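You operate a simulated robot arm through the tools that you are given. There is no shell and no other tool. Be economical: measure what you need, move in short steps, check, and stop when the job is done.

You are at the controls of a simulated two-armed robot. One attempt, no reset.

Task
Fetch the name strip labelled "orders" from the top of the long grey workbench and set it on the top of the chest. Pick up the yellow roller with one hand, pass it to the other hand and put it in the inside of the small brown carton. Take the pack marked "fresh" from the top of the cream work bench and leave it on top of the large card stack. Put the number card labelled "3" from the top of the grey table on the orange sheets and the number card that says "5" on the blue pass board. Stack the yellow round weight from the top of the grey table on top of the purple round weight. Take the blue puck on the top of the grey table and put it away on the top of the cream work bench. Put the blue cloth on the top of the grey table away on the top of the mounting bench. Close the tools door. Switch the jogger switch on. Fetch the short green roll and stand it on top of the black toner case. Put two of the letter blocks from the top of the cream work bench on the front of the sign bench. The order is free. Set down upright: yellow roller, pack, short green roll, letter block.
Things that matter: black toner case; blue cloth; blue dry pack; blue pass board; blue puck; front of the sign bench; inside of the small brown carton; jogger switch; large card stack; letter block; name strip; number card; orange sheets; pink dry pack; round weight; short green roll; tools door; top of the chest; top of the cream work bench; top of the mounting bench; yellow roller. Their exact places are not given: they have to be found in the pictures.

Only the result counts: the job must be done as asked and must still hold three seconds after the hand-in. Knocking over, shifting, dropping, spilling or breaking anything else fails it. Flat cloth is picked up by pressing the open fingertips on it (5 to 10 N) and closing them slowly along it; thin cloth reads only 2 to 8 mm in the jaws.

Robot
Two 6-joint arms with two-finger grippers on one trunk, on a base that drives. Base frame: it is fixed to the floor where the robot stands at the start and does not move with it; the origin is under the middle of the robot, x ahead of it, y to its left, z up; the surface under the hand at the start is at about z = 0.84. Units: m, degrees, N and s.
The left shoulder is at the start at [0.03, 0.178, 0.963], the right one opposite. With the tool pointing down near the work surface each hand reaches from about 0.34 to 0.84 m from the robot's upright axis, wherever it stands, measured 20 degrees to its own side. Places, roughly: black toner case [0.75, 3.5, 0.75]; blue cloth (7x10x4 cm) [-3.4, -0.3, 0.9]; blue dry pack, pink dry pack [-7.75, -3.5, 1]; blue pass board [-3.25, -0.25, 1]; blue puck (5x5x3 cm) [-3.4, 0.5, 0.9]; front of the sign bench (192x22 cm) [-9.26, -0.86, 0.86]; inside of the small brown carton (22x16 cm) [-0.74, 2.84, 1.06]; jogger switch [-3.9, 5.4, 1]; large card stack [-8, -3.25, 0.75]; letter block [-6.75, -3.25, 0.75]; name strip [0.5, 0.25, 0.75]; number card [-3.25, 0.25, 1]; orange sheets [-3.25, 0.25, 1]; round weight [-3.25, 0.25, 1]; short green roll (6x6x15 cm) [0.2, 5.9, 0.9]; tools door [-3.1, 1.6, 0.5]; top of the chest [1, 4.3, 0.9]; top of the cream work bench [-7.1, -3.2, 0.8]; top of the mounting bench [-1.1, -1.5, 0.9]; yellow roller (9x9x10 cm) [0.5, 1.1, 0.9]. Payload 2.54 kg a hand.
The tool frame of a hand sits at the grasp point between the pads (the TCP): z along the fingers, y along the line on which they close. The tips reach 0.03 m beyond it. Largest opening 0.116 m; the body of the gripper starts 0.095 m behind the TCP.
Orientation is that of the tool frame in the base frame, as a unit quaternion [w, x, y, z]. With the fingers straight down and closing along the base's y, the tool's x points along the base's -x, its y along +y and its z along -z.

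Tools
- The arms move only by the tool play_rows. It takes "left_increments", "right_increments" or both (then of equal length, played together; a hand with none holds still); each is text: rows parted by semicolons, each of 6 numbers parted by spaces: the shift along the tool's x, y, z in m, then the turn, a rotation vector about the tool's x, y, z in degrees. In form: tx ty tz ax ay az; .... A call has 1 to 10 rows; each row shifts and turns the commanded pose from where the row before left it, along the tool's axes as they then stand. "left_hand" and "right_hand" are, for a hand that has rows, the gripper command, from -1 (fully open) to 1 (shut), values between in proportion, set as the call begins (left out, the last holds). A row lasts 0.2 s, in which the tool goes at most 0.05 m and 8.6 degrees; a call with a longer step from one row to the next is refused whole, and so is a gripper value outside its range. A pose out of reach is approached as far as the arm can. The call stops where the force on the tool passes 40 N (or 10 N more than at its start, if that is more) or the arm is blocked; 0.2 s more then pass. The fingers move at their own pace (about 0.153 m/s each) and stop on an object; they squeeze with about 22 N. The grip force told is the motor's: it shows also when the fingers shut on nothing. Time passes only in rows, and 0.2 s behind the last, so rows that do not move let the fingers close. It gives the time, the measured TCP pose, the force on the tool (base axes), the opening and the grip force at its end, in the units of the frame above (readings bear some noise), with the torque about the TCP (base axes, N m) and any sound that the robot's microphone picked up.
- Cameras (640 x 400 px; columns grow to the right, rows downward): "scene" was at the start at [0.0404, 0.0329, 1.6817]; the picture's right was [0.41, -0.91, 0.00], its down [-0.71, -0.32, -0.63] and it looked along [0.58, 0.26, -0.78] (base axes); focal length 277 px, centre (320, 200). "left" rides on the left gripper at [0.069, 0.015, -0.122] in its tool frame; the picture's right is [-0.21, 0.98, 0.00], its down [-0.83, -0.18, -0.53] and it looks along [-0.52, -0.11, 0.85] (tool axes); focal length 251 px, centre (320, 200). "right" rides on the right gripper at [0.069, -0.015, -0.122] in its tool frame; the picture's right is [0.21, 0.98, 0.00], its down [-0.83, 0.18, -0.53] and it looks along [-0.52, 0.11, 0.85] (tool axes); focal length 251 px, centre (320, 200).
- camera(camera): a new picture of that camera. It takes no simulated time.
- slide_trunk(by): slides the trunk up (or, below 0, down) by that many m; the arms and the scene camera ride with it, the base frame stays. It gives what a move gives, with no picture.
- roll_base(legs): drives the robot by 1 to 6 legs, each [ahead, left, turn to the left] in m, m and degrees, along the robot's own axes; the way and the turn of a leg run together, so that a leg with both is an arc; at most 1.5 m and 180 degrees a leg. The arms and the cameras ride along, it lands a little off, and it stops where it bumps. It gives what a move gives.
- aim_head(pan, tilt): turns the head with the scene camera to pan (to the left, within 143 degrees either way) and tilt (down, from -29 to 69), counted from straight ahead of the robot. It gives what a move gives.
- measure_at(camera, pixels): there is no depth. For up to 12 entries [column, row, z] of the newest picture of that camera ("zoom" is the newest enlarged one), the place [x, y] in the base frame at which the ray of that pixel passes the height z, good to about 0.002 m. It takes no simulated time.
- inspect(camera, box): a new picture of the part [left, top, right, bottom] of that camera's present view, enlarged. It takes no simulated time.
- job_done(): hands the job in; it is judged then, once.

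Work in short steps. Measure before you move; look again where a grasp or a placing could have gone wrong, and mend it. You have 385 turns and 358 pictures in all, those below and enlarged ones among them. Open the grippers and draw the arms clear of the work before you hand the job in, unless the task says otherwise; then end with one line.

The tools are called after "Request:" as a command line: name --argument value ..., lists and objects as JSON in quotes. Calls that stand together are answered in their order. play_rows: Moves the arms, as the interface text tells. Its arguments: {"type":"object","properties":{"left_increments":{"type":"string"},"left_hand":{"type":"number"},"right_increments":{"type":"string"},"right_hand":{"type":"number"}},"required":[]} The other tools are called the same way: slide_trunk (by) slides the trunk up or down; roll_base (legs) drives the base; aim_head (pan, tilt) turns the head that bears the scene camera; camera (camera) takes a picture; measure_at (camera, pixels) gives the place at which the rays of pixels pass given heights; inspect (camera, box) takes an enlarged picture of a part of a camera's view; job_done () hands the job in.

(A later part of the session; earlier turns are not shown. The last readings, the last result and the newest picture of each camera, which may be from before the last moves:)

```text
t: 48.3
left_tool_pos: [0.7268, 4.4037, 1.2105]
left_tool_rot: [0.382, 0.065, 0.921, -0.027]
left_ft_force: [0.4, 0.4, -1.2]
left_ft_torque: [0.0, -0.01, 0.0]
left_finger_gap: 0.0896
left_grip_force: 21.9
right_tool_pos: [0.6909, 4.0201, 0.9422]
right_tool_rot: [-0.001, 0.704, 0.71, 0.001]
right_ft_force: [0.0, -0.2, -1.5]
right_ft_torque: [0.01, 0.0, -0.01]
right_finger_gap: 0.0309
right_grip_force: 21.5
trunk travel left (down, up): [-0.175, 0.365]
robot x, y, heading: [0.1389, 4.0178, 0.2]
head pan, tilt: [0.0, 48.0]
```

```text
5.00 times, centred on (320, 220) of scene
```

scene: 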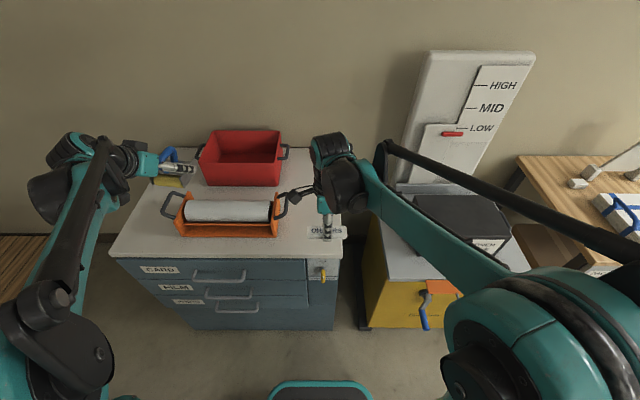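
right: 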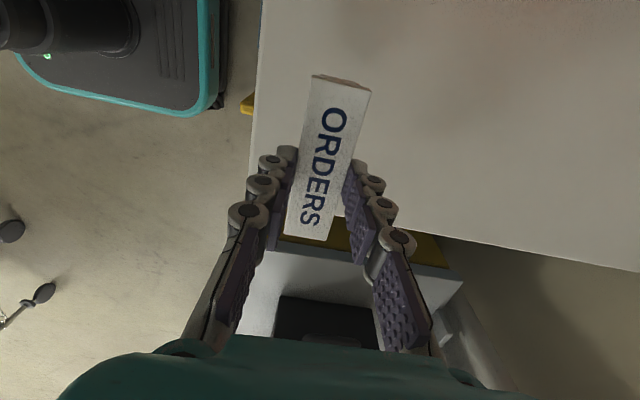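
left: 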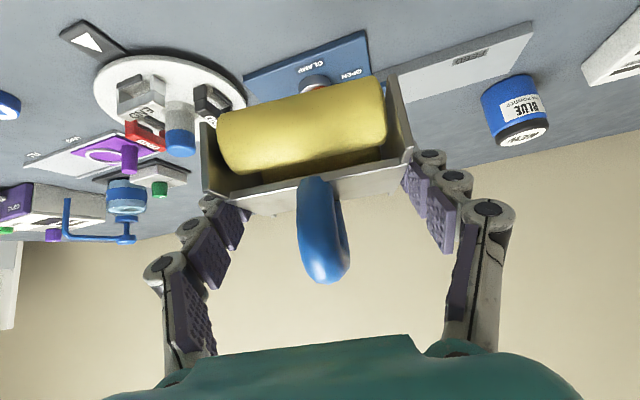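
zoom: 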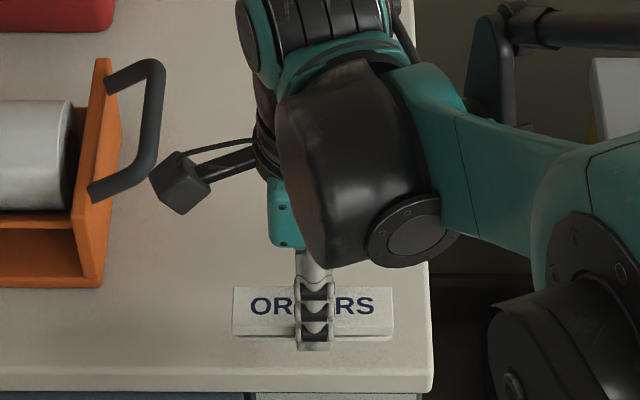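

Request:
play_rows --right_increments "0 0 0.004 0 0 0;0 0 0.004 0 0 0;0 0 0.004 0 0 0;0 0 0 0 0 0"

Request:
play_rows --right_increments "0 0 0.004 0 0 0;0 0 0.003 0 0 0;0 0 0 0 0 0"

```text
t: 49.3
left_tool_pos: [0.7248, 4.4037, 1.2104]
left_tool_rot: [0.382, 0.065, 0.922, -0.027]
left_ft_force: [0.2, 0.0, -2.4]
left_ft_torque: [0.03, 0.01, -0.01]
left_finger_gap: 0.0896
left_grip_force: 21.8
right_tool_pos: [0.6908, 4.0197, 0.9308]
right_tool_rot: [0.0, 0.704, 0.71, -0.001]
right_ft_force: [-1.4, 0.1, 0.3]
right_ft_torque: [-0.01, -0.03, 0.03]
right_finger_gap: 0.0311
right_grip_force: 22.3
trunk travel left (down, up): [-0.175, 0.365]
robot x, y, heading: [0.14, 4.0125, 0.2]
head pan, tilt: [0.0, 48.0]
```

```text
t: 50.1
left_tool_pos: [0.7279, 4.4044, 1.2111]
left_tool_rot: [0.382, 0.065, 0.922, -0.027]
left_ft_force: [0.0, -1.4, -2.0]
left_ft_torque: [0.02, 0.0, -0.01]
left_finger_gap: 0.0894
left_grip_force: 21.9
right_tool_pos: [0.6914, 4.0209, 0.9225]
right_tool_rot: [0.0, 0.704, 0.71, 0.0]
right_ft_force: [0.0, 0.0, -0.8]
right_ft_torque: [0.02, 0.01, -0.03]
right_finger_gap: 0.031
right_grip_force: 21.8
trunk travel left (down, up): [-0.175, 0.365]
robot x, y, heading: [0.1388, 4.0158, 0.3]
head pan, tilt: [0.0, 48.0]
```

Request:
inspect --camera "scene" --box '[290, 210, 350, 260]'

Request:
camera --camera "right"

```text
8.00 times, centred on (320, 235) of scene
```

zoom: 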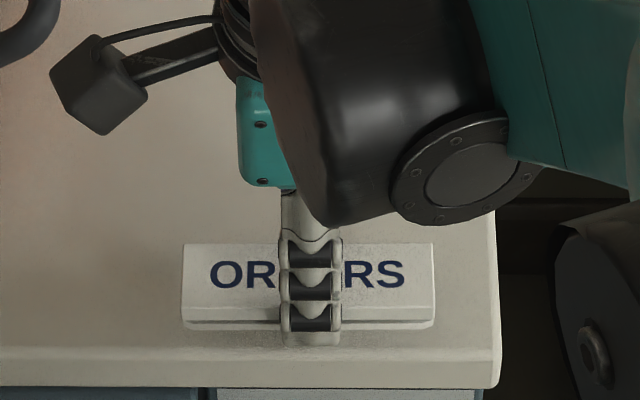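

```text
321 pictures are left
```

right: 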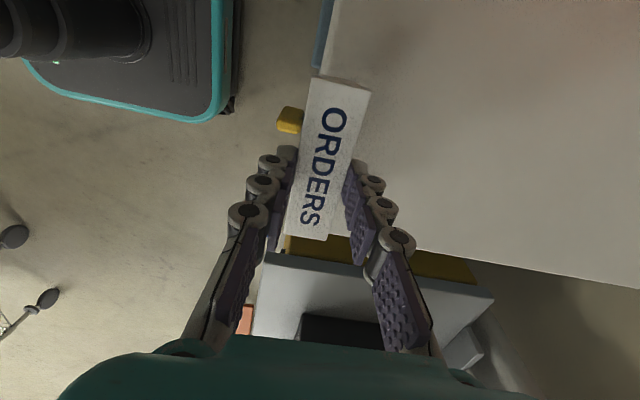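

The front edge looks close beneath the strip. I measure the chest's front edge in both views for several heights.

Request:
measure_at --camera "right" --pixels '[[334, 5, 0.8], [334, 5, 0.85], [334, 5, 0.9], [318, 76, 0.8], [318, 76, 0.85], [318, 76, 0.9]]'

Request:
measure_at --camera "scene" --pixels '[[300, 254, 0.8], [300, 254, 0.85], [300, 254, 0.9], [330, 254, 0.9]]'

Request:
inspect --camera "right" --box '[240, 0, 440, 160]'

```text
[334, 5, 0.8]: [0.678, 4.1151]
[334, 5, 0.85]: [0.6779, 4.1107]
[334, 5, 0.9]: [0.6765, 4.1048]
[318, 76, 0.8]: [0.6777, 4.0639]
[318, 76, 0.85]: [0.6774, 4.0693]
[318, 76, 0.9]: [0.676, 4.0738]
```

```text
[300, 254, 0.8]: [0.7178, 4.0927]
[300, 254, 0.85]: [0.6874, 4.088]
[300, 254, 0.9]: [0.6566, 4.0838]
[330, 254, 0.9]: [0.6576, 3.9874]
```

```text
2.50 times, centred on (340, 80) of right
```

zoom: 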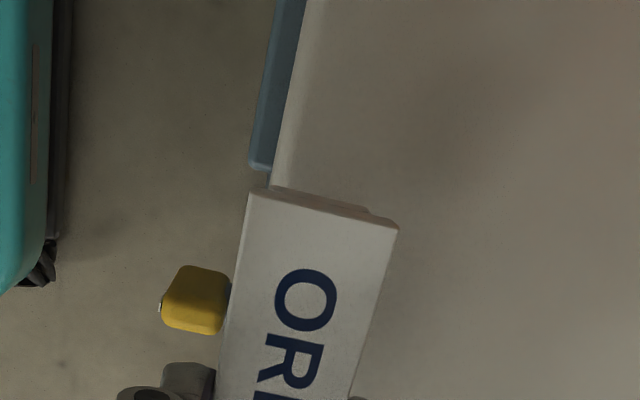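

The front edge is really at x≈0.677 with top z≈0.868. Shift to x=0.725 and lower toward TCP ≈0.908.

Request:
play_rows --right_increments "0 0.017 -0.005 0 0 0;0 0.017 0 0 0 0;0 0 0.008 0 0 0;0 0 0.004 0 0 0;0 0 0.004 0 0 0;0 0 0 0 0 0"

Request:
inspect --camera "scene" --box '[290, 190, 360, 260]'

```text
t: 51.5
left_tool_pos: [0.7258, 4.404, 1.2113]
left_tool_rot: [0.382, 0.065, 0.922, -0.027]
left_ft_force: [0.1, -0.1, -2.3]
left_ft_torque: [0.01, 0.05, 0.05]
left_finger_gap: 0.0897
left_grip_force: 22.0
right_tool_pos: [0.7251, 4.019, 0.911]
right_tool_rot: [0.0, 0.704, 0.71, 0.0]
right_ft_force: [0.4, -0.5, -0.9]
right_ft_torque: [0.02, -0.01, 0.0]
right_finger_gap: 0.0309
right_grip_force: 21.9
trunk travel left (down, up): [-0.175, 0.365]
robot x, y, heading: [0.1389, 4.0158, 0.1]
head pan, tilt: [0.0, 48.0]
```

```text
5.71 times, centred on (325, 225) of scene
```

zoom: 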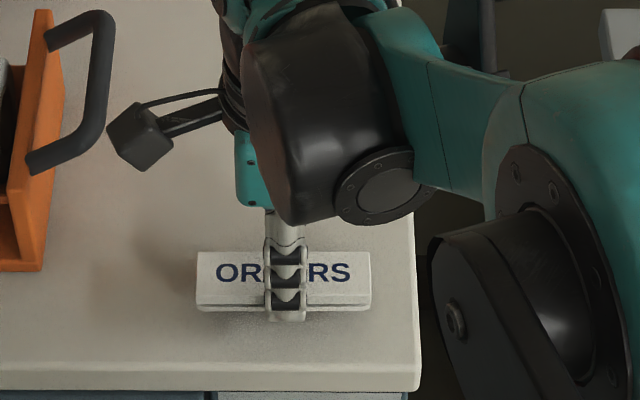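

Close to contact; lower in 2 mm steps watching the force.

Request:
play_rows --right_increments "0 0 0.002 0 0 0;0 0 0.002 0 0 0;0 0 0 0 0 0"

Request:
play_rows --right_increments "0 0 0.002 0 0 0;0 0 0.001 0 0 0;0 0 0 0 0 0"

```text
t: 52.3
left_tool_pos: [0.7261, 4.4045, 1.2106]
left_tool_rot: [0.382, 0.066, 0.922, -0.027]
left_ft_force: [-0.2, -0.2, -1.6]
left_ft_torque: [-0.02, 0.0, 0.03]
left_finger_gap: 0.0897
left_grip_force: 22.1
right_tool_pos: [0.7255, 4.0204, 0.9066]
right_tool_rot: [0.0, 0.704, 0.71, 0.0]
right_ft_force: [-0.9, -0.1, -0.9]
right_ft_torque: [0.02, 0.02, 0.02]
right_finger_gap: 0.0306
right_grip_force: 21.8
trunk travel left (down, up): [-0.175, 0.365]
robot x, y, heading: [0.1364, 4.0146, 0.3]
head pan, tilt: [0.0, 48.0]
```

```text
t: 53.1
left_tool_pos: [0.7261, 4.4035, 1.211]
left_tool_rot: [0.382, 0.065, 0.922, -0.028]
left_ft_force: [-0.1, -0.4, -0.8]
left_ft_torque: [-0.06, 0.01, 0.03]
left_finger_gap: 0.0896
left_grip_force: 22.4
right_tool_pos: [0.7257, 4.0218, 0.9041]
right_tool_rot: [0.0, 0.704, 0.71, 0.001]
right_ft_force: [1.0, -0.3, -0.3]
right_ft_torque: [0.0, 0.02, 0.02]
right_finger_gap: 0.0311
right_grip_force: 22.0
trunk travel left (down, up): [-0.175, 0.365]
robot x, y, heading: [0.1379, 4.0099, 0.3]
head pan, tilt: [0.0, 48.0]
```

Request:
play_rows --right_increments "0 0 0.003 0 0 0;0 0 0 0 0 0"

Request:
play_rows --right_increments "0 0 0.003 0 0 0;0 0 0 0 0 0"

Request:
inspect --camera "scene" --box '[305, 210, 345, 250]'

```text
t: 53.7
left_tool_pos: [0.7264, 4.4022, 1.2112]
left_tool_rot: [0.382, 0.065, 0.922, -0.027]
left_ft_force: [0.1, 0.3, -1.7]
left_ft_torque: [0.01, 0.04, 0.01]
left_finger_gap: 0.0897
left_grip_force: 22.0
right_tool_pos: [0.7255, 4.0207, 0.9005]
right_tool_rot: [0.0, 0.704, 0.71, 0.0]
right_ft_force: [0.3, -0.4, 0.0]
right_ft_torque: [-0.01, -0.02, 0.03]
right_finger_gap: 0.0311
right_grip_force: 22.0
trunk travel left (down, up): [-0.175, 0.365]
robot x, y, heading: [0.1417, 4.0127, 0.4]
head pan, tilt: [0.0, 48.0]
```

```text
t: 54.3
left_tool_pos: [0.7263, 4.4031, 1.2109]
left_tool_rot: [0.382, 0.065, 0.922, -0.027]
left_ft_force: [-0.7, 0.7, -1.2]
left_ft_torque: [-0.01, 0.01, -0.01]
left_finger_gap: 0.0894
left_grip_force: 22.4
right_tool_pos: [0.7253, 4.0199, 0.8996]
right_tool_rot: [0.0, 0.704, 0.71, 0.0]
right_ft_force: [0.2, 0.4, -0.2]
right_ft_torque: [0.0, -0.01, 0.02]
right_finger_gap: 0.0309
right_grip_force: 22.5
trunk travel left (down, up): [-0.175, 0.365]
robot x, y, heading: [0.1362, 4.0159, 0.3]
head pan, tilt: [0.0, 48.0]
```

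```text
10.00 times, centred on (325, 230) of scene
```

zoom: 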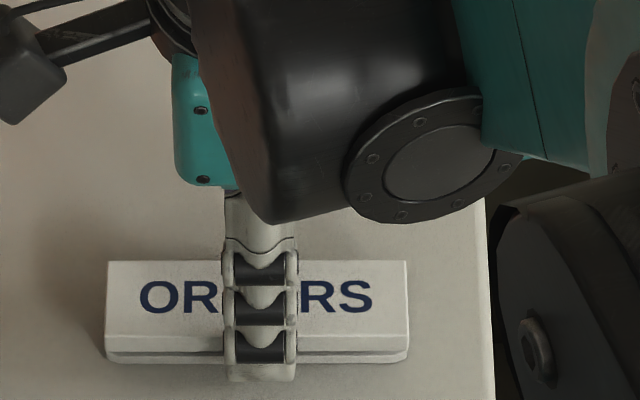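

Request:
play_rows --right_increments "0 0 0.003 0 0 0;0 0 0 0 0 0"

```text
t: 54.9
left_tool_pos: [0.725, 4.4044, 1.2114]
left_tool_rot: [0.382, 0.067, 0.921, -0.028]
left_ft_force: [0.3, 0.3, -1.6]
left_ft_torque: [0.02, 0.04, 0.03]
left_finger_gap: 0.0895
left_grip_force: 21.5
right_tool_pos: [0.7256, 4.0199, 0.8978]
right_tool_rot: [0.0, 0.704, 0.711, 0.001]
right_ft_force: [6.7, -0.7, 19.5]
right_ft_torque: [-0.05, -0.2, -0.03]
right_finger_gap: 0.0307
right_grip_force: 22.1
trunk travel left (down, up): [-0.175, 0.365]
robot x, y, heading: [0.1395, 4.0147, -0.1]
head pan, tilt: [0.0, 48.0]
```

Contact felt. Ease off and release, then rise and look.

Request:
play_rows --right_increments "0 0 -0.002 0 0 0;0 0 0 0 0 0"

Request:
play_rows --right_increments "0 0 0 0 0 0;0 0 0 0 0 0;0 0 -0.03 0 0 0;0 0 -0.045 0 0 0;0 0 -0.045 0 0 0;0 0 -0.045 0 0 0;0 0 -0.045 0 0 0" --right_hand -0.3

Request:
inspect --camera "scene" --box '[270, 180, 370, 260]'

```text
t: 55.5
left_tool_pos: [0.7261, 4.4032, 1.2109]
left_tool_rot: [0.382, 0.065, 0.921, -0.027]
left_ft_force: [0.7, 0.4, -1.4]
left_ft_torque: [0.03, -0.03, -0.02]
left_finger_gap: 0.0895
left_grip_force: 21.9
right_tool_pos: [0.7258, 4.0208, 0.8981]
right_tool_rot: [0.001, 0.703, 0.711, 0.0]
right_ft_force: [0.1, 0.1, -1.2]
right_ft_torque: [-0.03, -0.02, 0.03]
right_finger_gap: 0.0308
right_grip_force: 22.3
trunk travel left (down, up): [-0.175, 0.365]
robot x, y, heading: [0.1366, 4.0131, 0.3]
head pan, tilt: [0.0, 48.0]
```

```text
t: 57.1
left_tool_pos: [0.7254, 4.4049, 1.2118]
left_tool_rot: [0.382, 0.066, 0.921, -0.027]
left_ft_force: [1.6, 0.2, -1.7]
left_ft_torque: [0.01, 0.0, 0.03]
left_finger_gap: 0.0896
left_grip_force: 22.4
right_tool_pos: [0.7237, 4.021, 1.1093]
right_tool_rot: [0.0, 0.704, 0.71, 0.0]
right_ft_force: [1.2, -0.1, -0.8]
right_ft_torque: [-0.03, -0.01, 0.01]
right_finger_gap: 0.0757
right_grip_force: 0.1
trunk travel left (down, up): [-0.175, 0.365]
robot x, y, heading: [0.1343, 4.0119, 0.2]
head pan, tilt: [0.0, 48.0]
```

```text
5.00 times, centred on (320, 220) of scene
```

zoom: 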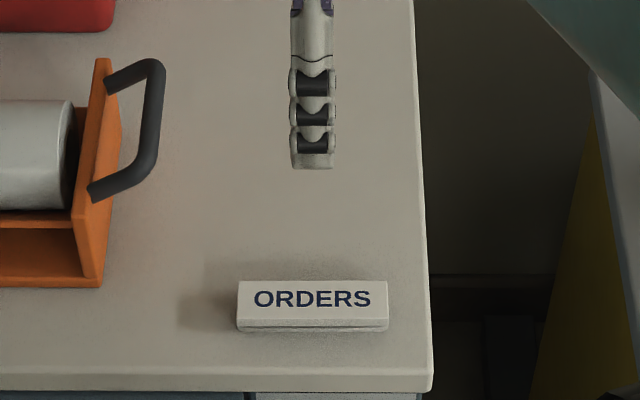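

Strip is on the chest. Now back off and prepare the handover: turn the right hand 98.5° further so it closes across the handle with its camera on the far side; bring the left hand in and down.

Request:
roll_base --legs '[[-0.35, 0, 0]]'

Request:
play_rows --right_increments "0 0 -0.03 0 0 8.2;0 0 -0.03 0 0 8.2;0 0 -0.03 0 0 8.2;0 0 -0.03 0 0 8.2;0 0 0 0 0 8.2;0 0 0 0 0 8.2;0 0 0 0 0 8.2;0 0 0 0 0 8.2;0 0 0 0 0 8.2;0 0 0 0 0 8.2" --right_hand -0.3

Request:
play_rows --right_increments "0 0 0 0 0 8.2;0 0 0 0 0 8.3;0 0 0 0 0 0;0 0 0 0 0 0;0 0 0 0 0 0;0 0 0 0 0 0" --left_increments "0.0177 -0.033 0.0177 0 0 0;0.0177 -0.033 0.0177 0 0 0;0.0177 -0.033 0.0177 0 0 0;0.0177 -0.033 0.0177 0 0 0;0.0177 -0.033 0.0177 0 0 0;0.0177 -0.033 0.0177 0 0 0"

Request:
camera --camera "scene"

```text
t: 59.3
left_tool_pos: [0.3753, 4.4038, 1.2106]
left_tool_rot: [0.383, 0.064, 0.921, -0.027]
left_ft_force: [-0.1, 0.9, -1.4]
left_ft_torque: [0.01, 0.01, 0.0]
left_finger_gap: 0.0896
left_grip_force: 21.9
right_tool_pos: [0.3762, 4.0196, 1.1096]
right_tool_rot: [0.0, 0.703, 0.711, 0.0]
right_ft_force: [-0.4, -0.1, 0.2]
right_ft_torque: [0.0, -0.01, -0.05]
right_finger_gap: 0.0755
right_grip_force: 0.0
trunk travel left (down, up): [-0.175, 0.365]
robot x, y, heading: [-0.2131, 4.0101, 0.4]
head pan, tilt: [0.0, 48.0]
```

```text
t: 61.5
left_tool_pos: [0.3763, 4.403, 1.2103]
left_tool_rot: [0.382, 0.064, 0.922, -0.026]
left_ft_force: [-0.4, -0.2, -1.3]
left_ft_torque: [-0.01, -0.01, 0.01]
left_finger_gap: 0.0895
left_grip_force: 21.9
right_tool_pos: [0.3773, 4.0155, 1.2277]
right_tool_rot: [-0.002, 0.975, 0.221, 0.0]
right_ft_force: [-0.7, 0.5, 0.5]
right_ft_torque: [-0.01, 0.01, 0.0]
right_finger_gap: 0.0751
right_grip_force: 0.0
right hand out of reach, approached as far as the arm can: row 8, 9, 10
trunk travel left (down, up): [-0.175, 0.365]
robot x, y, heading: [-0.2038, 4.0099, 0.8]
head pan, tilt: [0.0, 48.0]
```

```text
t: 62.9
left_tool_pos: [0.3496, 4.2051, 1.0596]
left_tool_rot: [0.382, 0.065, 0.922, -0.026]
left_ft_force: [-0.6, 0.4, -2.3]
left_ft_torque: [-0.03, -0.01, 0.03]
left_finger_gap: 0.0899
left_grip_force: 21.7
right_tool_pos: [0.3773, 4.0161, 1.2274]
right_tool_rot: [-0.002, 0.975, 0.221, -0.001]
right_ft_force: [-0.7, -0.3, 0.4]
right_ft_torque: [0.04, -0.01, 0.01]
right_finger_gap: 0.0755
right_grip_force: 0.1
right hand out of reach, approached as far as the arm can: row 1, 2
trunk travel left (down, up): [-0.175, 0.365]
robot x, y, heading: [-0.2088, 4.0133, 0.5]
head pan, tilt: [0.0, 48.0]
```

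```text
316 pictures are left
```

scene: 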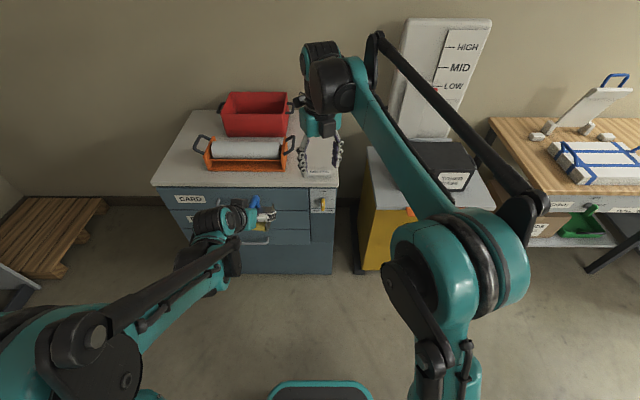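

The right wrist hit its joint limit there; I turn it back by 180° (the handle is symmetric) in two calls.

Request:
play_rows --right_increments "0 0 0 0 0 -8.5;0 0 0 0 0 -8.5;0 0 0 0 0 -8.5;0 0 0 0 0 -8.5;0 0 0 0 0 -8.5;0 0 0 0 0 -8.5;0 0 0 0 0 -8.5;0 0 0 0 0 -8.5;0 0 0 0 0 -8.5;0 0 0 0 0 -8.5"

Request:
play_rows --right_increments "0 0 0 0 0 -8.5;0 0 0 0 0 -8.5;0 0 0 0 0 -8.5;0 0 0 0 0 -8.5;0 0 0 0 0 -8.5;0 0 0 0 0 -8.5;0 0 0 0 0 -8.5;0 0 0 0 0 -8.5;0 0 0 0 0 -8.5;0 0 0 0 0 0"

Request:
camera --camera "right"

Request:
camera --camera "scene"

```text
t: 65.1
left_tool_pos: [0.3479, 4.206, 1.0591]
left_tool_rot: [0.382, 0.064, 0.922, -0.026]
left_ft_force: [0.5, -0.8, -1.9]
left_ft_torque: [0.0, 0.03, -0.02]
left_finger_gap: 0.0897
left_grip_force: 22.0
right_tool_pos: [0.377, 4.0155, 1.229]
right_tool_rot: [-0.001, 0.568, 0.823, 0.001]
right_ft_force: [-0.2, 0.0, -0.1]
right_ft_torque: [0.02, 0.01, 0.02]
right_finger_gap: 0.0756
right_grip_force: 0.0
trunk travel left (down, up): [-0.175, 0.365]
robot x, y, heading: [-0.2108, 4.0164, 0.1]
head pan, tilt: [0.0, 48.0]
```

```text
t: 67.3
left_tool_pos: [0.3487, 4.2057, 1.0604]
left_tool_rot: [0.381, 0.065, 0.922, -0.027]
left_ft_force: [-0.3, -0.6, -1.7]
left_ft_torque: [-0.04, -0.01, 0.02]
left_finger_gap: 0.0894
left_grip_force: 22.2
right_tool_pos: [0.3773, 4.0156, 1.2274]
right_tool_rot: [-0.001, -0.063, 0.998, 0.001]
right_ft_force: [-0.2, 0.4, -0.5]
right_ft_torque: [-0.01, 0.01, 0.03]
right_finger_gap: 0.0756
right_grip_force: 0.1
trunk travel left (down, up): [-0.175, 0.365]
robot x, y, heading: [-0.21, 4.0107, 0.6]
head pan, tilt: [0.0, 48.0]
```

```text
315 pictures are left
```

right: 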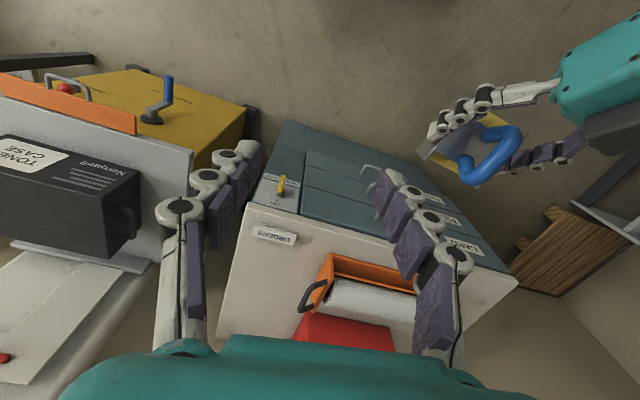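

```text
314 pictures are left
```

scene: 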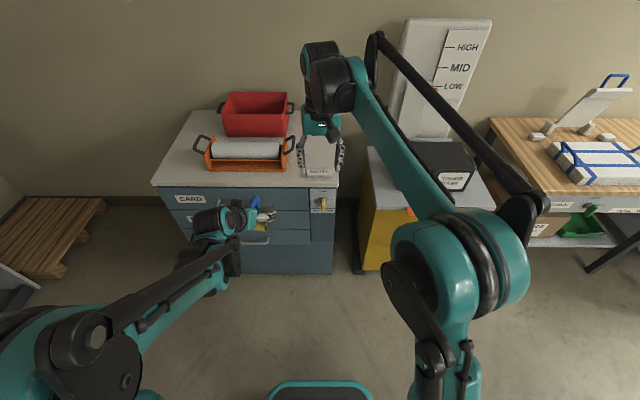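

Current turn is −7°, need +8°. I measure the handle in the right view.

Request:
inspect --camera "right" --box '[400, 60, 560, 210]'

Request:
measure_at --camera "right" --pixels '[[508, 130, 1.11], [475, 178, 1.11], [513, 145, 1.11], [490, 170, 1.11]]'

```text
2.67 times, centred on (480, 135) of right
```

zoom: 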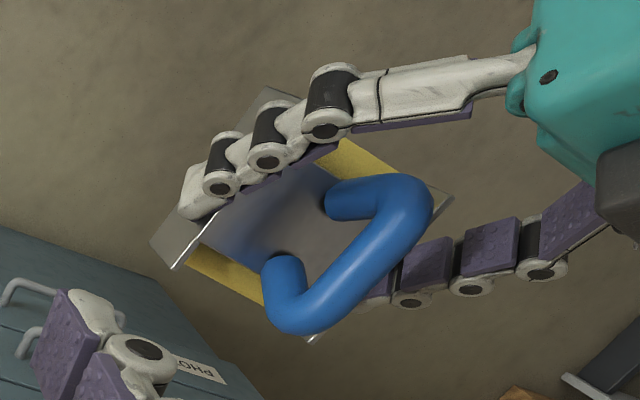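

```text
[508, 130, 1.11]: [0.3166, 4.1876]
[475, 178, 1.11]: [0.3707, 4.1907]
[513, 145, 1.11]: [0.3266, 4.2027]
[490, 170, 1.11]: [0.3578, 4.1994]
```

Handle centre ≈(0.350,4.200,1.108). Turn +15.3° and go above it with a 5 cm opening.

Request:
play_rows --right_increments "0 0 0 0 0 7.65;0 0 0 0 0 7.65;0.0128 0.045 0 0 0 0;0.0128 0.045 0 0 0 0;0.0127 0.045 0 0 0 0;0.0127 0.0446 0 0 0 0;0 0 0 0 0 0" --right_hand 0.138

Request:
camera --camera "right"

Request:
inspect --camera "scene" --box '[180, 110, 360, 280]'

```text
t: 68.9
left_tool_pos: [0.3485, 4.2054, 1.0604]
left_tool_rot: [0.382, 0.064, 0.922, -0.025]
left_ft_force: [0.1, 0.1, -1.6]
left_ft_torque: [0.01, 0.03, 0.03]
left_finger_gap: 0.0896
left_grip_force: 21.8
right_tool_pos: [0.3541, 4.1991, 1.2299]
right_tool_rot: [-0.001, 0.072, 0.997, 0.002]
right_ft_force: [0.0, -0.4, -0.5]
right_ft_torque: [0.05, 0.01, -0.03]
right_finger_gap: 0.0499
right_grip_force: 0.1
trunk travel left (down, up): [-0.175, 0.365]
robot x, y, heading: [-0.2112, 4.0109, 0.4]
head pan, tilt: [0.0, 48.0]
```

```text
312 pictures are left
```

right: 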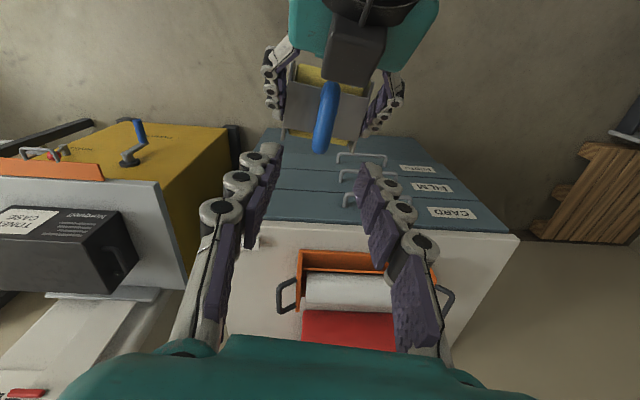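

```text
2.35 times, centred on (270, 195) of scene
```

zoom: 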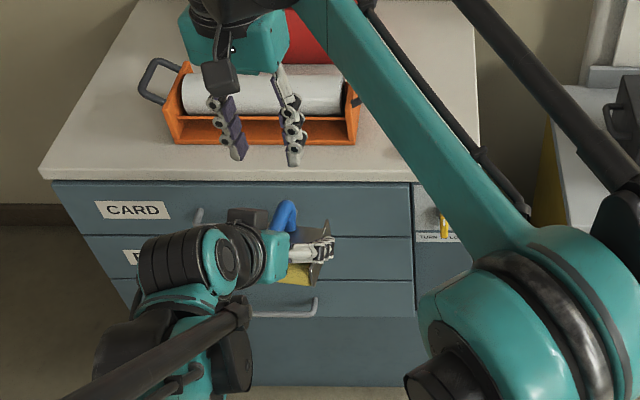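

A box-like part sits on top of the left palm, under my right wrist camera; to avoid it I try turning the right hand −180° so its camera is on the far side.

Request:
play_rows --right_increments "0 0 0 0 0 -8.5;0 0 0 0 0 -8.5;0 0 0 0 0 -8.5;0 0 0 0 0 -8.5;0 0 0 0 0 -8.5;0 0 0 0 0 -8.5;0 0 0 0 0 -8.5;0 0 0 0 0 -8.5;0 0 0 0 0 -8.5;0 0 0 0 0 -8.5"

Request:
play_rows --right_increments "0 0 0 0 0 -8.5;0 0 0 0 0 -8.5;0 0 0 0 0 -8.5;0 0 0 0 0 -8.5;0 0 0 0 0 -8.5;0 0 0 0 0 -8.5;0 0 0 0 0 -8.5;0 0 0 0 0 -8.5;0 0 0 0 0 -8.5;0 0 0 0 0 -8.5"

```text
t: 71.1
left_tool_pos: [0.3491, 4.2064, 1.0599]
left_tool_rot: [0.382, 0.065, 0.922, -0.027]
left_ft_force: [-0.1, 0.1, -2.9]
left_ft_torque: [0.0, 0.03, 0.0]
left_finger_gap: 0.0895
left_grip_force: 21.6
right_tool_pos: [0.3521, 4.2008, 1.2283]
right_tool_rot: [0.0, -0.622, 0.783, 0.002]
right_ft_force: [-1.2, 0.2, -1.1]
right_ft_torque: [-0.01, -0.02, -0.02]
right_finger_gap: 0.05
right_grip_force: 0.1
trunk travel left (down, up): [-0.175, 0.365]
robot x, y, heading: [-0.2111, 4.01, 0.9]
head pan, tilt: [0.0, 48.0]
```

```text
t: 73.3
left_tool_pos: [0.3498, 4.2047, 1.0603]
left_tool_rot: [0.382, 0.065, 0.922, -0.027]
left_ft_force: [0.0, -0.3, -1.1]
left_ft_torque: [0.01, -0.02, 0.02]
left_finger_gap: 0.0893
left_grip_force: 22.2
right_tool_pos: [0.3513, 4.2011, 1.2288]
right_tool_rot: [-0.001, 0.988, -0.157, -0.002]
right_ft_force: [-0.6, 1.2, 0.9]
right_ft_torque: [0.01, -0.01, -0.01]
right_finger_gap: 0.05
right_grip_force: 0.2
trunk travel left (down, up): [-0.175, 0.365]
robot x, y, heading: [-0.2134, 4.0123, 0.6]
head pan, tilt: [0.0, 48.0]
```

That works (−162°). Finish to −171.7° and look.

Request:
play_rows --right_increments "0 0 0 0 0 -5;0 0 0 0 0 -4.8;0 0 0 0 0 0"

Request:
camera --camera "right"

Request:
camera --camera "scene"

```text
t: 74.1
left_tool_pos: [0.3483, 4.206, 1.0591]
left_tool_rot: [0.382, 0.064, 0.922, -0.026]
left_ft_force: [0.5, 0.0, -1.4]
left_ft_torque: [-0.02, -0.02, -0.04]
left_finger_gap: 0.0897
left_grip_force: 22.3
right_tool_pos: [0.3533, 4.2005, 1.2279]
right_tool_rot: [-0.003, 0.997, -0.072, -0.001]
right_ft_force: [0.5, -0.6, -0.4]
right_ft_torque: [0.01, 0.01, -0.02]
right_finger_gap: 0.05
right_grip_force: 0.1
trunk travel left (down, up): [-0.175, 0.365]
robot x, y, heading: [-0.2135, 4.0097, 1.0]
head pan, tilt: [0.0, 48.0]
```

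```text
310 pictures are left
```

right: 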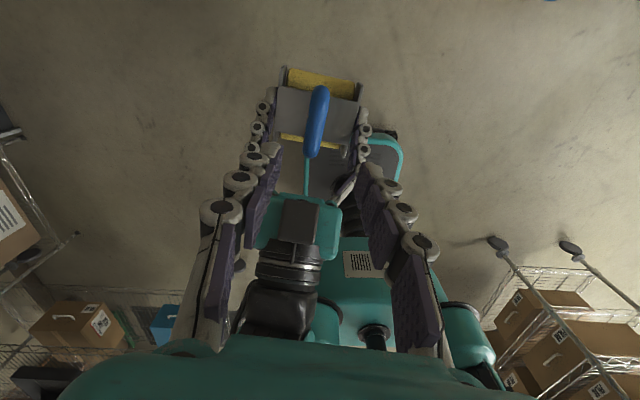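

```text
309 pictures are left
```

scene: 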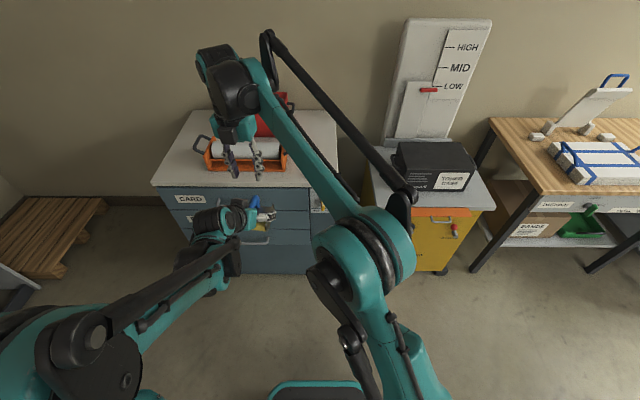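

Well aligned (handle at column ~317, axis 320). Lower 0.115 m onto the handle.

Request:
play_rows --right_increments "0 0 0.03 0 0 0;0 0 0.03 0 0 0;0 0 0.03 0 0 0;0 0 0.025 0 0 0;0 0 0 0 0 0"

Request:
camera --camera "right"

Request:
inspect --camera "scene" --box '[180, 110, 320, 270]'

```text
t: 75.3
left_tool_pos: [0.3482, 4.2065, 1.0607]
left_tool_rot: [0.382, 0.065, 0.922, -0.027]
left_ft_force: [0.1, -0.5, -0.8]
left_ft_torque: [-0.01, -0.02, 0.02]
left_finger_gap: 0.0895
left_grip_force: 21.9
right_tool_pos: [0.3538, 4.2014, 1.1134]
right_tool_rot: [-0.002, 0.997, -0.073, 0.0]
right_ft_force: [0.4, -0.8, 0.5]
right_ft_torque: [0.02, 0.02, -0.04]
right_finger_gap: 0.0499
right_grip_force: 0.1
trunk travel left (down, up): [-0.175, 0.365]
robot x, y, heading: [-0.2138, 4.0108, 0.7]
head pan, tilt: [0.0, 48.0]
```

```text
308 pictures are left
```

right: 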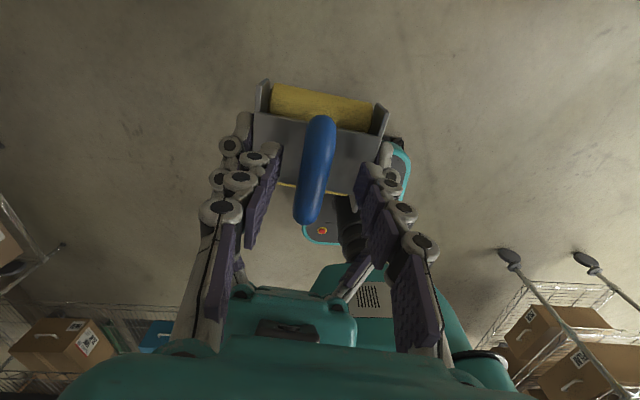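

```text
2.50 times, centred on (250, 190) of scene
```

zoom: 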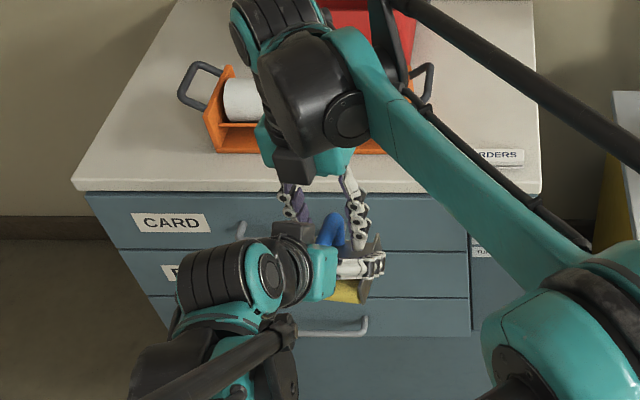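

Fingers straddle the handle; shift 8 mm toward its middle, 4 mm lower, and close.

Request:
play_rows --right_increments "0.008 0 0 0 0 0;0 0 0.004 0 0 0;0 0 0 0 0 0"

Request:
play_rows --right_increments "0 0 0 0 0 0;0 0 0 0 0 0;0 0 0 0 0 0" --right_hand 1

Request:
camera --camera "right"

```text
t: 76.1
left_tool_pos: [0.3484, 4.2061, 1.0593]
left_tool_rot: [0.382, 0.064, 0.921, -0.026]
left_ft_force: [-0.4, 0.1, -1.2]
left_ft_torque: [-0.01, 0.02, -0.01]
left_finger_gap: 0.0897
left_grip_force: 22.2
right_tool_pos: [0.3619, 4.1992, 1.1094]
right_tool_rot: [-0.002, 0.997, -0.073, -0.001]
right_ft_force: [0.1, 0.2, -0.1]
right_ft_torque: [0.0, 0.03, 0.02]
right_finger_gap: 0.0501
right_grip_force: 0.1
trunk travel left (down, up): [-0.175, 0.365]
robot x, y, heading: [-0.2133, 4.0127, 0.5]
head pan, tilt: [0.0, 48.0]
```

```text
t: 76.9
left_tool_pos: [0.3478, 4.2043, 1.0603]
left_tool_rot: [0.381, 0.066, 0.922, -0.028]
left_ft_force: [-7.8, -27.7, -9.9]
left_ft_torque: [0.91, -0.15, -0.62]
left_finger_gap: 0.0896
left_grip_force: 21.6
right_tool_pos: [0.36, 4.2014, 1.1089]
right_tool_rot: [-0.003, 0.997, -0.072, 0.0]
right_ft_force: [8.7, 26.8, 7.3]
right_ft_torque: [0.43, -0.2, 0.25]
right_finger_gap: 0.0167
right_grip_force: 21.8
trunk travel left (down, up): [-0.175, 0.365]
robot x, y, heading: [-0.2111, 4.0087, 0.5]
head pan, tilt: [0.0, 48.0]
```

```text
306 pictures are left
```

right: 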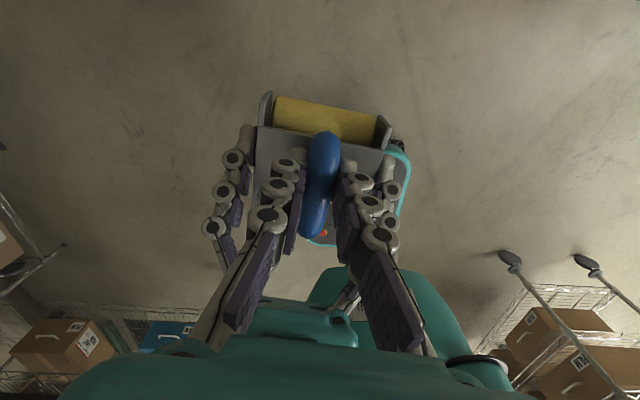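

Both hands hold (handle 17 mm). Relieve the lateral strain by shifting the right hand a little, then open the left.

Request:
play_rows --right_increments "0 -0.002 0 0 0 0;0 -0.002 0 0 0 0;0 0 0 0 0 0"

Request:
play_rows --left_increments "0 0 0 0 0 0;0 0 0 0 0 0;0 0 0 0 0 0" --left_hand -1

Request:
camera --camera "right"

```text
t: 77.7
left_tool_pos: [0.348, 4.2062, 1.0596]
left_tool_rot: [0.381, 0.064, 0.922, -0.027]
left_ft_force: [-1.7, -14.3, -20.7]
left_ft_torque: [0.57, 0.33, -0.54]
left_finger_gap: 0.0899
left_grip_force: 22.0
right_tool_pos: [0.3612, 4.2037, 1.1102]
right_tool_rot: [-0.001, 0.997, -0.073, -0.001]
right_ft_force: [1.3, 14.9, 18.7]
right_ft_torque: [0.19, -0.17, 0.38]
right_finger_gap: 0.0168
right_grip_force: 21.2
trunk travel left (down, up): [-0.175, 0.365]
robot x, y, heading: [-0.2105, 4.0083, 0.6]
head pan, tilt: [0.0, 48.0]
```

```text
t: 78.5
left_tool_pos: [0.3494, 4.2057, 1.0598]
left_tool_rot: [0.382, 0.064, 0.921, -0.027]
left_ft_force: [0.5, -1.3, -0.1]
left_ft_torque: [0.01, 0.03, 0.02]
left_finger_gap: 0.1161
left_grip_force: 0.1
right_tool_pos: [0.3604, 4.2043, 1.1092]
right_tool_rot: [-0.001, 0.997, -0.074, 0.0]
right_ft_force: [0.6, -0.6, 0.0]
right_ft_torque: [0.0, -0.04, -0.01]
right_finger_gap: 0.0168
right_grip_force: 22.0
trunk travel left (down, up): [-0.175, 0.365]
robot x, y, heading: [-0.2147, 4.0134, 0.7]
head pan, tilt: [0.0, 48.0]
```

```text
305 pictures are left
```

right: 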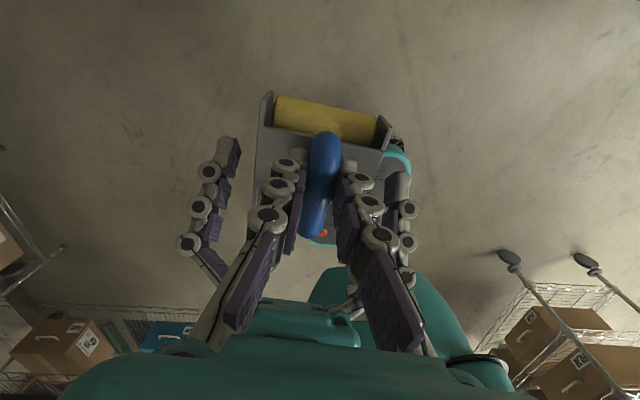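

Left is open and clear of the plates. Move the right hand with the roller straight ahead 0.12 m, out of the left fingers.

Request:
play_rows --right_increments "0.03 0 0 0 0 0;0.03 0 0 0 0 0;0.03 0 0 0 0 0;0.03 0 0 0 0 0;0 0 0 0 0 0"

Request:
play_rows --left_increments "0 0.02 -0.03 0 0 0;0 0.04 -0.02 0 0 0;0 0.045 0 0 0 0;0 0.045 0 0 0 0;0 0 0 0 0 0"

Request:
camera --camera "right"

Request:
camera --camera "scene"

```text
t: 79.7
left_tool_pos: [0.3474, 4.207, 1.061]
left_tool_rot: [0.382, 0.064, 0.922, -0.027]
left_ft_force: [0.1, 0.1, 0.6]
left_ft_torque: [-0.04, -0.03, -0.01]
left_finger_gap: 0.1159
left_grip_force: 0.1
right_tool_pos: [0.4692, 4.1881, 1.1093]
right_tool_rot: [-0.002, 0.997, -0.074, 0.0]
right_ft_force: [0.4, 0.0, 0.5]
right_ft_torque: [-0.01, -0.03, 0.0]
right_finger_gap: 0.0165
right_grip_force: 21.4
right hand out of reach, approached as far as the arm can: row 4
trunk travel left (down, up): [-0.175, 0.365]
robot x, y, heading: [-0.2148, 4.0079, 0.5]
head pan, tilt: [0.0, 48.0]
```

```text
t: 80.9
left_tool_pos: [0.3345, 4.3604, 1.0972]
left_tool_rot: [0.381, 0.064, 0.922, -0.026]
left_ft_force: [-0.3, -0.9, -0.3]
left_ft_torque: [0.05, 0.0, 0.0]
left_finger_gap: 0.1159
left_grip_force: 0.2
right_tool_pos: [0.47, 4.1872, 1.1089]
right_tool_rot: [-0.003, 0.997, -0.073, -0.001]
right_ft_force: [-0.2, -0.1, -0.7]
right_ft_torque: [0.03, -0.03, -0.02]
right_finger_gap: 0.017
right_grip_force: 22.1
trunk travel left (down, up): [-0.175, 0.365]
robot x, y, heading: [-0.2134, 4.0136, 0.4]
head pan, tilt: [0.0, 48.0]
```

```text
304 pictures are left
```

right: 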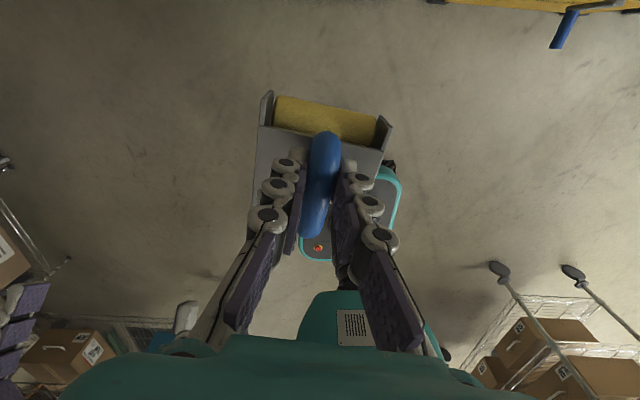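

```text
303 pictures are left
```

scene: 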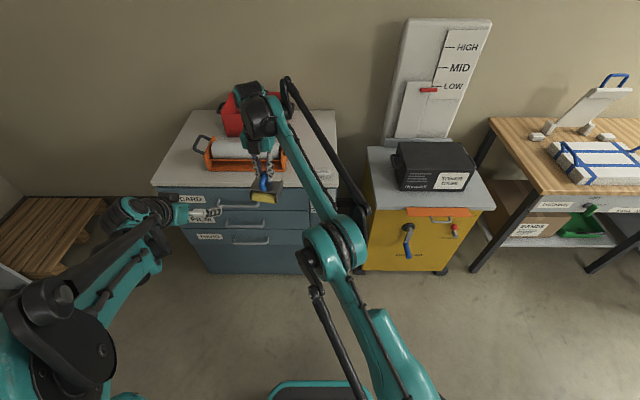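

Handover done. Pull the right hand in and up, restore the left hand to vertical, then turn left 90° to view the shelf with the green roll.

Request:
play_rows --right_increments "-0.04 0 -0.04 0 0 0;-0.04 0 -0.04 0 0 0;-0.03 0 -0.03 0 0 0;0 0 0 0 0 0;0 0 0 0 0 0;0 0 0 0 0 0;0 0 0 0 0 0" --left_increments "0 0 0 0 7.5 0;0 0 0 0 7.5 0;0 0 0 0 7.5 0;0 0 0 0 7.5 0;0 0 0 0 7.5 0;0 0 0 0 7.5 0;0 0 0 0 0 -8.5"

Request:
roll_base --legs '[[0, 0, 90]]'

Request:
aim_head --pan -5 --tilt 25

Request:
camera --camera "scene"

```text
refused: row 1 steps farther than a row can; nothing moved
```

```text
t: 85.1
left_tool_pos: [-0.552, 4.5642, 1.0979]
left_tool_rot: [0.291, -0.599, 0.703, 0.248]
left_ft_force: [0.1, 0.7, 0.3]
left_ft_torque: [0.01, -0.02, 0.01]
left_finger_gap: 0.1159
left_grip_force: 0.1
right_tool_pos: [-0.3747, 4.696, 1.11]
right_tool_rot: [0.0, 0.764, 0.646, -0.002]
right_ft_force: [-0.6, -0.1, 0.3]
right_ft_torque: [0.06, -0.01, -0.01]
right_finger_gap: 0.0166
right_grip_force: 22.2
trunk travel left (down, up): [-0.175, 0.365]
robot x, y, heading: [-0.2133, 4.01, 89.8]
head pan, tilt: [0.0, 48.0]
```

```text
t: 86.0
left_tool_pos: [-0.5504, 4.5649, 1.0955]
left_tool_rot: [0.291, -0.6, 0.703, 0.248]
left_ft_force: [-0.7, 0.1, -0.2]
left_ft_torque: [0.02, -0.03, -0.01]
left_finger_gap: 0.1159
left_grip_force: 0.0
right_tool_pos: [-0.3758, 4.6965, 1.1101]
right_tool_rot: [-0.001, 0.763, 0.646, -0.001]
right_ft_force: [-0.4, 0.0, 0.2]
right_ft_torque: [0.03, -0.02, -0.01]
right_finger_gap: 0.0166
right_grip_force: 22.1
trunk travel left (down, up): [-0.175, 0.365]
robot x, y, heading: [-0.2125, 4.0125, 89.3]
head pan, tilt: [-5.0, 25.0]
```

```text
302 pictures are left
```

scene: 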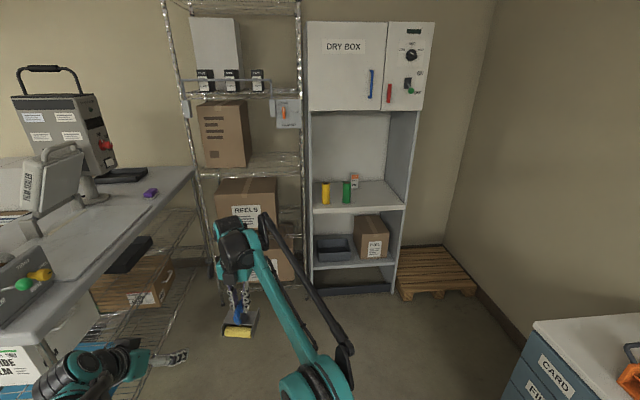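

The roll stands at (346,192) on the shelf beside a yellow one. I measure positions and zoom.

Request:
inspect --camera "scene" --box '[290, 90, 430, 300]'

Request:
measure_at --camera "scene" --pixels '[[346, 203, 0.85], [346, 203, 0.9], [346, 181, 1.0], [315, 213, 0.85], [405, 206, 0.85], [325, 204, 0.85], [395, 290, 0], [310, 295, 0], [195, 168, 0.9], [65, 330, 0.9]]'

Request:
play_rows --right_increments "-0.03 0 -0.03 0 0 0;-0.03 0 -0.03 0 0 0;-0.03 0 -0.03 0 0 0;0 0 0 0 0 0;0 0 0 0 0 0;0 0 0 0 0 0;0 0 0 0 0 0" --left_increments "0 0 0 0 7.5 0;0 0 0 0 7.5 0;0 0 0 0 7.5 0;0 0 0 0 7.5 0;0 0 0 0 7.5 0;0 0 0 0 7.5 0;0 0 0 0 0 -8.5"

```text
1.90 times, centred on (360, 195) of scene
```

zoom: 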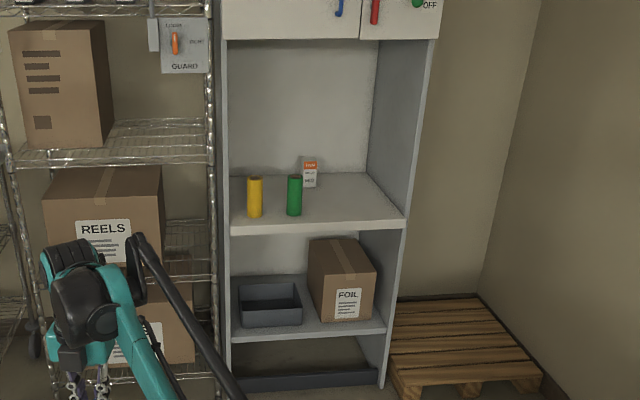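

```text
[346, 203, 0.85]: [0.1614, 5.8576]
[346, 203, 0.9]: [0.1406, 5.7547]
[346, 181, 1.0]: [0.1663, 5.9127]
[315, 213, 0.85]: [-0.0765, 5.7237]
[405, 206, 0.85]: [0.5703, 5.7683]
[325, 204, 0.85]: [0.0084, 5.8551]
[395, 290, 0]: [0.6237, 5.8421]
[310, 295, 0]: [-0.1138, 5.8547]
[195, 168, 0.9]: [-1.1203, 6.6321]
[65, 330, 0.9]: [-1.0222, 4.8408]
```

```text
t: 87.6
left_tool_pos: [-0.5514, 4.564, 1.0961]
left_tool_rot: [-0.001, -0.704, 0.711, 0.0]
left_ft_force: [0.0, -0.8, -0.5]
left_ft_torque: [0.05, -0.01, 0.0]
left_finger_gap: 0.1159
left_grip_force: 0.0
right_tool_pos: [-0.3907, 4.605, 1.2004]
right_tool_rot: [-0.001, 0.763, 0.646, -0.001]
right_ft_force: [-0.1, -0.3, -1.5]
right_ft_torque: [0.04, 0.0, 0.01]
right_finger_gap: 0.0169
right_grip_force: 21.6
trunk travel left (down, up): [-0.175, 0.365]
robot x, y, heading: [-0.2114, 4.0118, 89.3]
head pan, tilt: [-5.0, 25.0]
```

Shelf opening is roughly z 0.86–1.47, front y≈5.75. Tuck the right hand to the robot's right, then drive nearer.

Request:
play_rows --right_increments "-0.01 0.043 0 0 0 0;-0.01 0.043 0 0 0 0;-0.01 0.043 0 0 0 0;-0.01 0.043 0 0 0 0;-0.02 0.043 0 0 0 0;-0.02 0.043 0 0 0 0;-0.02 0.043 0 0 0 0;-0.02 0.043 0 0 0 0;-0.02 0.043 0 0 0 0;-0.02 0.043 0 0 0 0"

Request:
roll_base --legs '[[0.95, 0, 0.7], [0, -0.5, 0]]'

Request:
camera --camera "scene"

Request:
camera --camera "left"

```text
t: 89.8
left_tool_pos: [-0.552, 4.5637, 1.0974]
left_tool_rot: [0.0, -0.704, 0.71, 0.0]
left_ft_force: [-0.6, -0.2, -0.6]
left_ft_torque: [0.03, 0.0, 0.01]
left_finger_gap: 0.116
left_grip_force: 0.1
right_tool_pos: [-0.0172, 4.378, 1.1981]
right_tool_rot: [0.0, 0.766, 0.643, 0.001]
right_ft_force: [0.2, 0.1, -1.3]
right_ft_torque: [0.03, -0.02, 0.03]
right_finger_gap: 0.0169
right_grip_force: 21.9
right hand out of reach, approached as far as the arm can: row 10
trunk travel left (down, up): [-0.175, 0.365]
robot x, y, heading: [-0.2131, 4.0122, 89.3]
head pan, tilt: [-5.0, 25.0]
```

```text
t: 97.3
left_tool_pos: [-0.053, 5.5189, 1.0967]
left_tool_rot: [0.001, 0.709, -0.705, 0.0]
left_ft_force: [0.5, 0.9, 0.7]
left_ft_torque: [-0.01, 0.01, -0.01]
left_finger_gap: 0.116
left_grip_force: 0.0
right_tool_pos: [0.4838, 5.3445, 1.1976]
right_tool_rot: [0.001, 0.76, 0.65, 0.0]
right_ft_force: [0.2, -0.3, -1.9]
right_ft_torque: [0.05, 0.01, -0.01]
right_finger_gap: 0.0167
right_grip_force: 22.5
trunk travel left (down, up): [-0.175, 0.365]
robot x, y, heading: [0.2946, 4.9736, 90.3]
head pan, tilt: [-5.0, 25.0]
```

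```text
300 pictures are left
```

scene: 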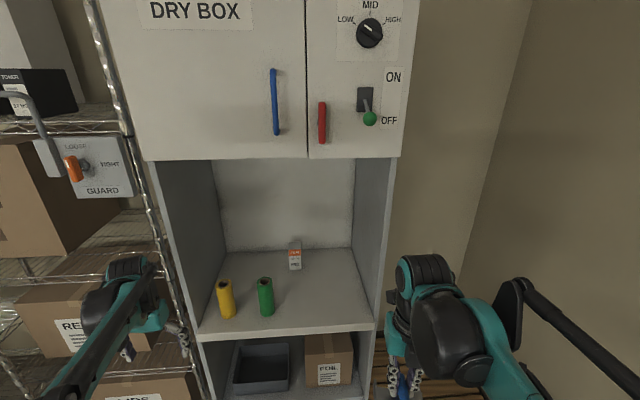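

```text
299 pictures are left
```

left: 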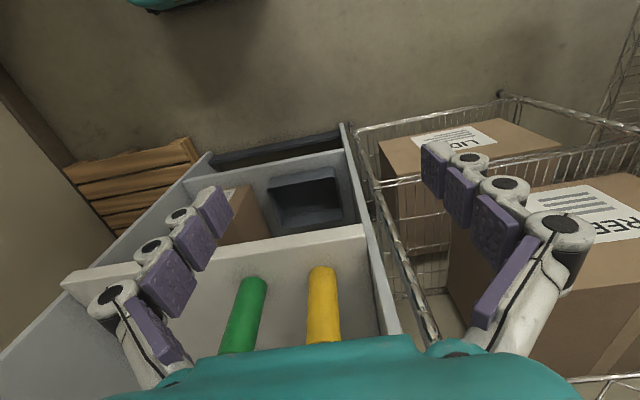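

Cross the two views for the shelf height and roll position.

Request:
measure_at --camera "scene" --pixels '[[199, 333, 0.83], [199, 333, 0.87], [199, 333, 0.91], [265, 280, 0.98], [265, 280, 1.02], [374, 322, 0.87], [266, 312, 0.87], [227, 313, 0.87]]'

Request:
measure_at --camera "left" --pixels '[[366, 227, 0.83], [366, 227, 0.87], [366, 227, 0.91], [256, 284, 0.98], [256, 284, 1.02], [320, 270, 1.0], [65, 278, 0.87]]'

```text
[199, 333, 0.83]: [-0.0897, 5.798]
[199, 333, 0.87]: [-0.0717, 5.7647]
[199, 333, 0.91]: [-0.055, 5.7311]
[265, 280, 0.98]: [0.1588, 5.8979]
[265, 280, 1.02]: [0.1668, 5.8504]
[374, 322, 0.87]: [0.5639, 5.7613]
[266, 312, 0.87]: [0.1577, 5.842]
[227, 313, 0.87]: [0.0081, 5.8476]
```

```text
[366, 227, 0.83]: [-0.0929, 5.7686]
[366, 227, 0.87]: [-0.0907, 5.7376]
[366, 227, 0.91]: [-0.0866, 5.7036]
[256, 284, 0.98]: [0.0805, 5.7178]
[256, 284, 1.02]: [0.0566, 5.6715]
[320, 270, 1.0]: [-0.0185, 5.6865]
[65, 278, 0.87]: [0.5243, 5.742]
```

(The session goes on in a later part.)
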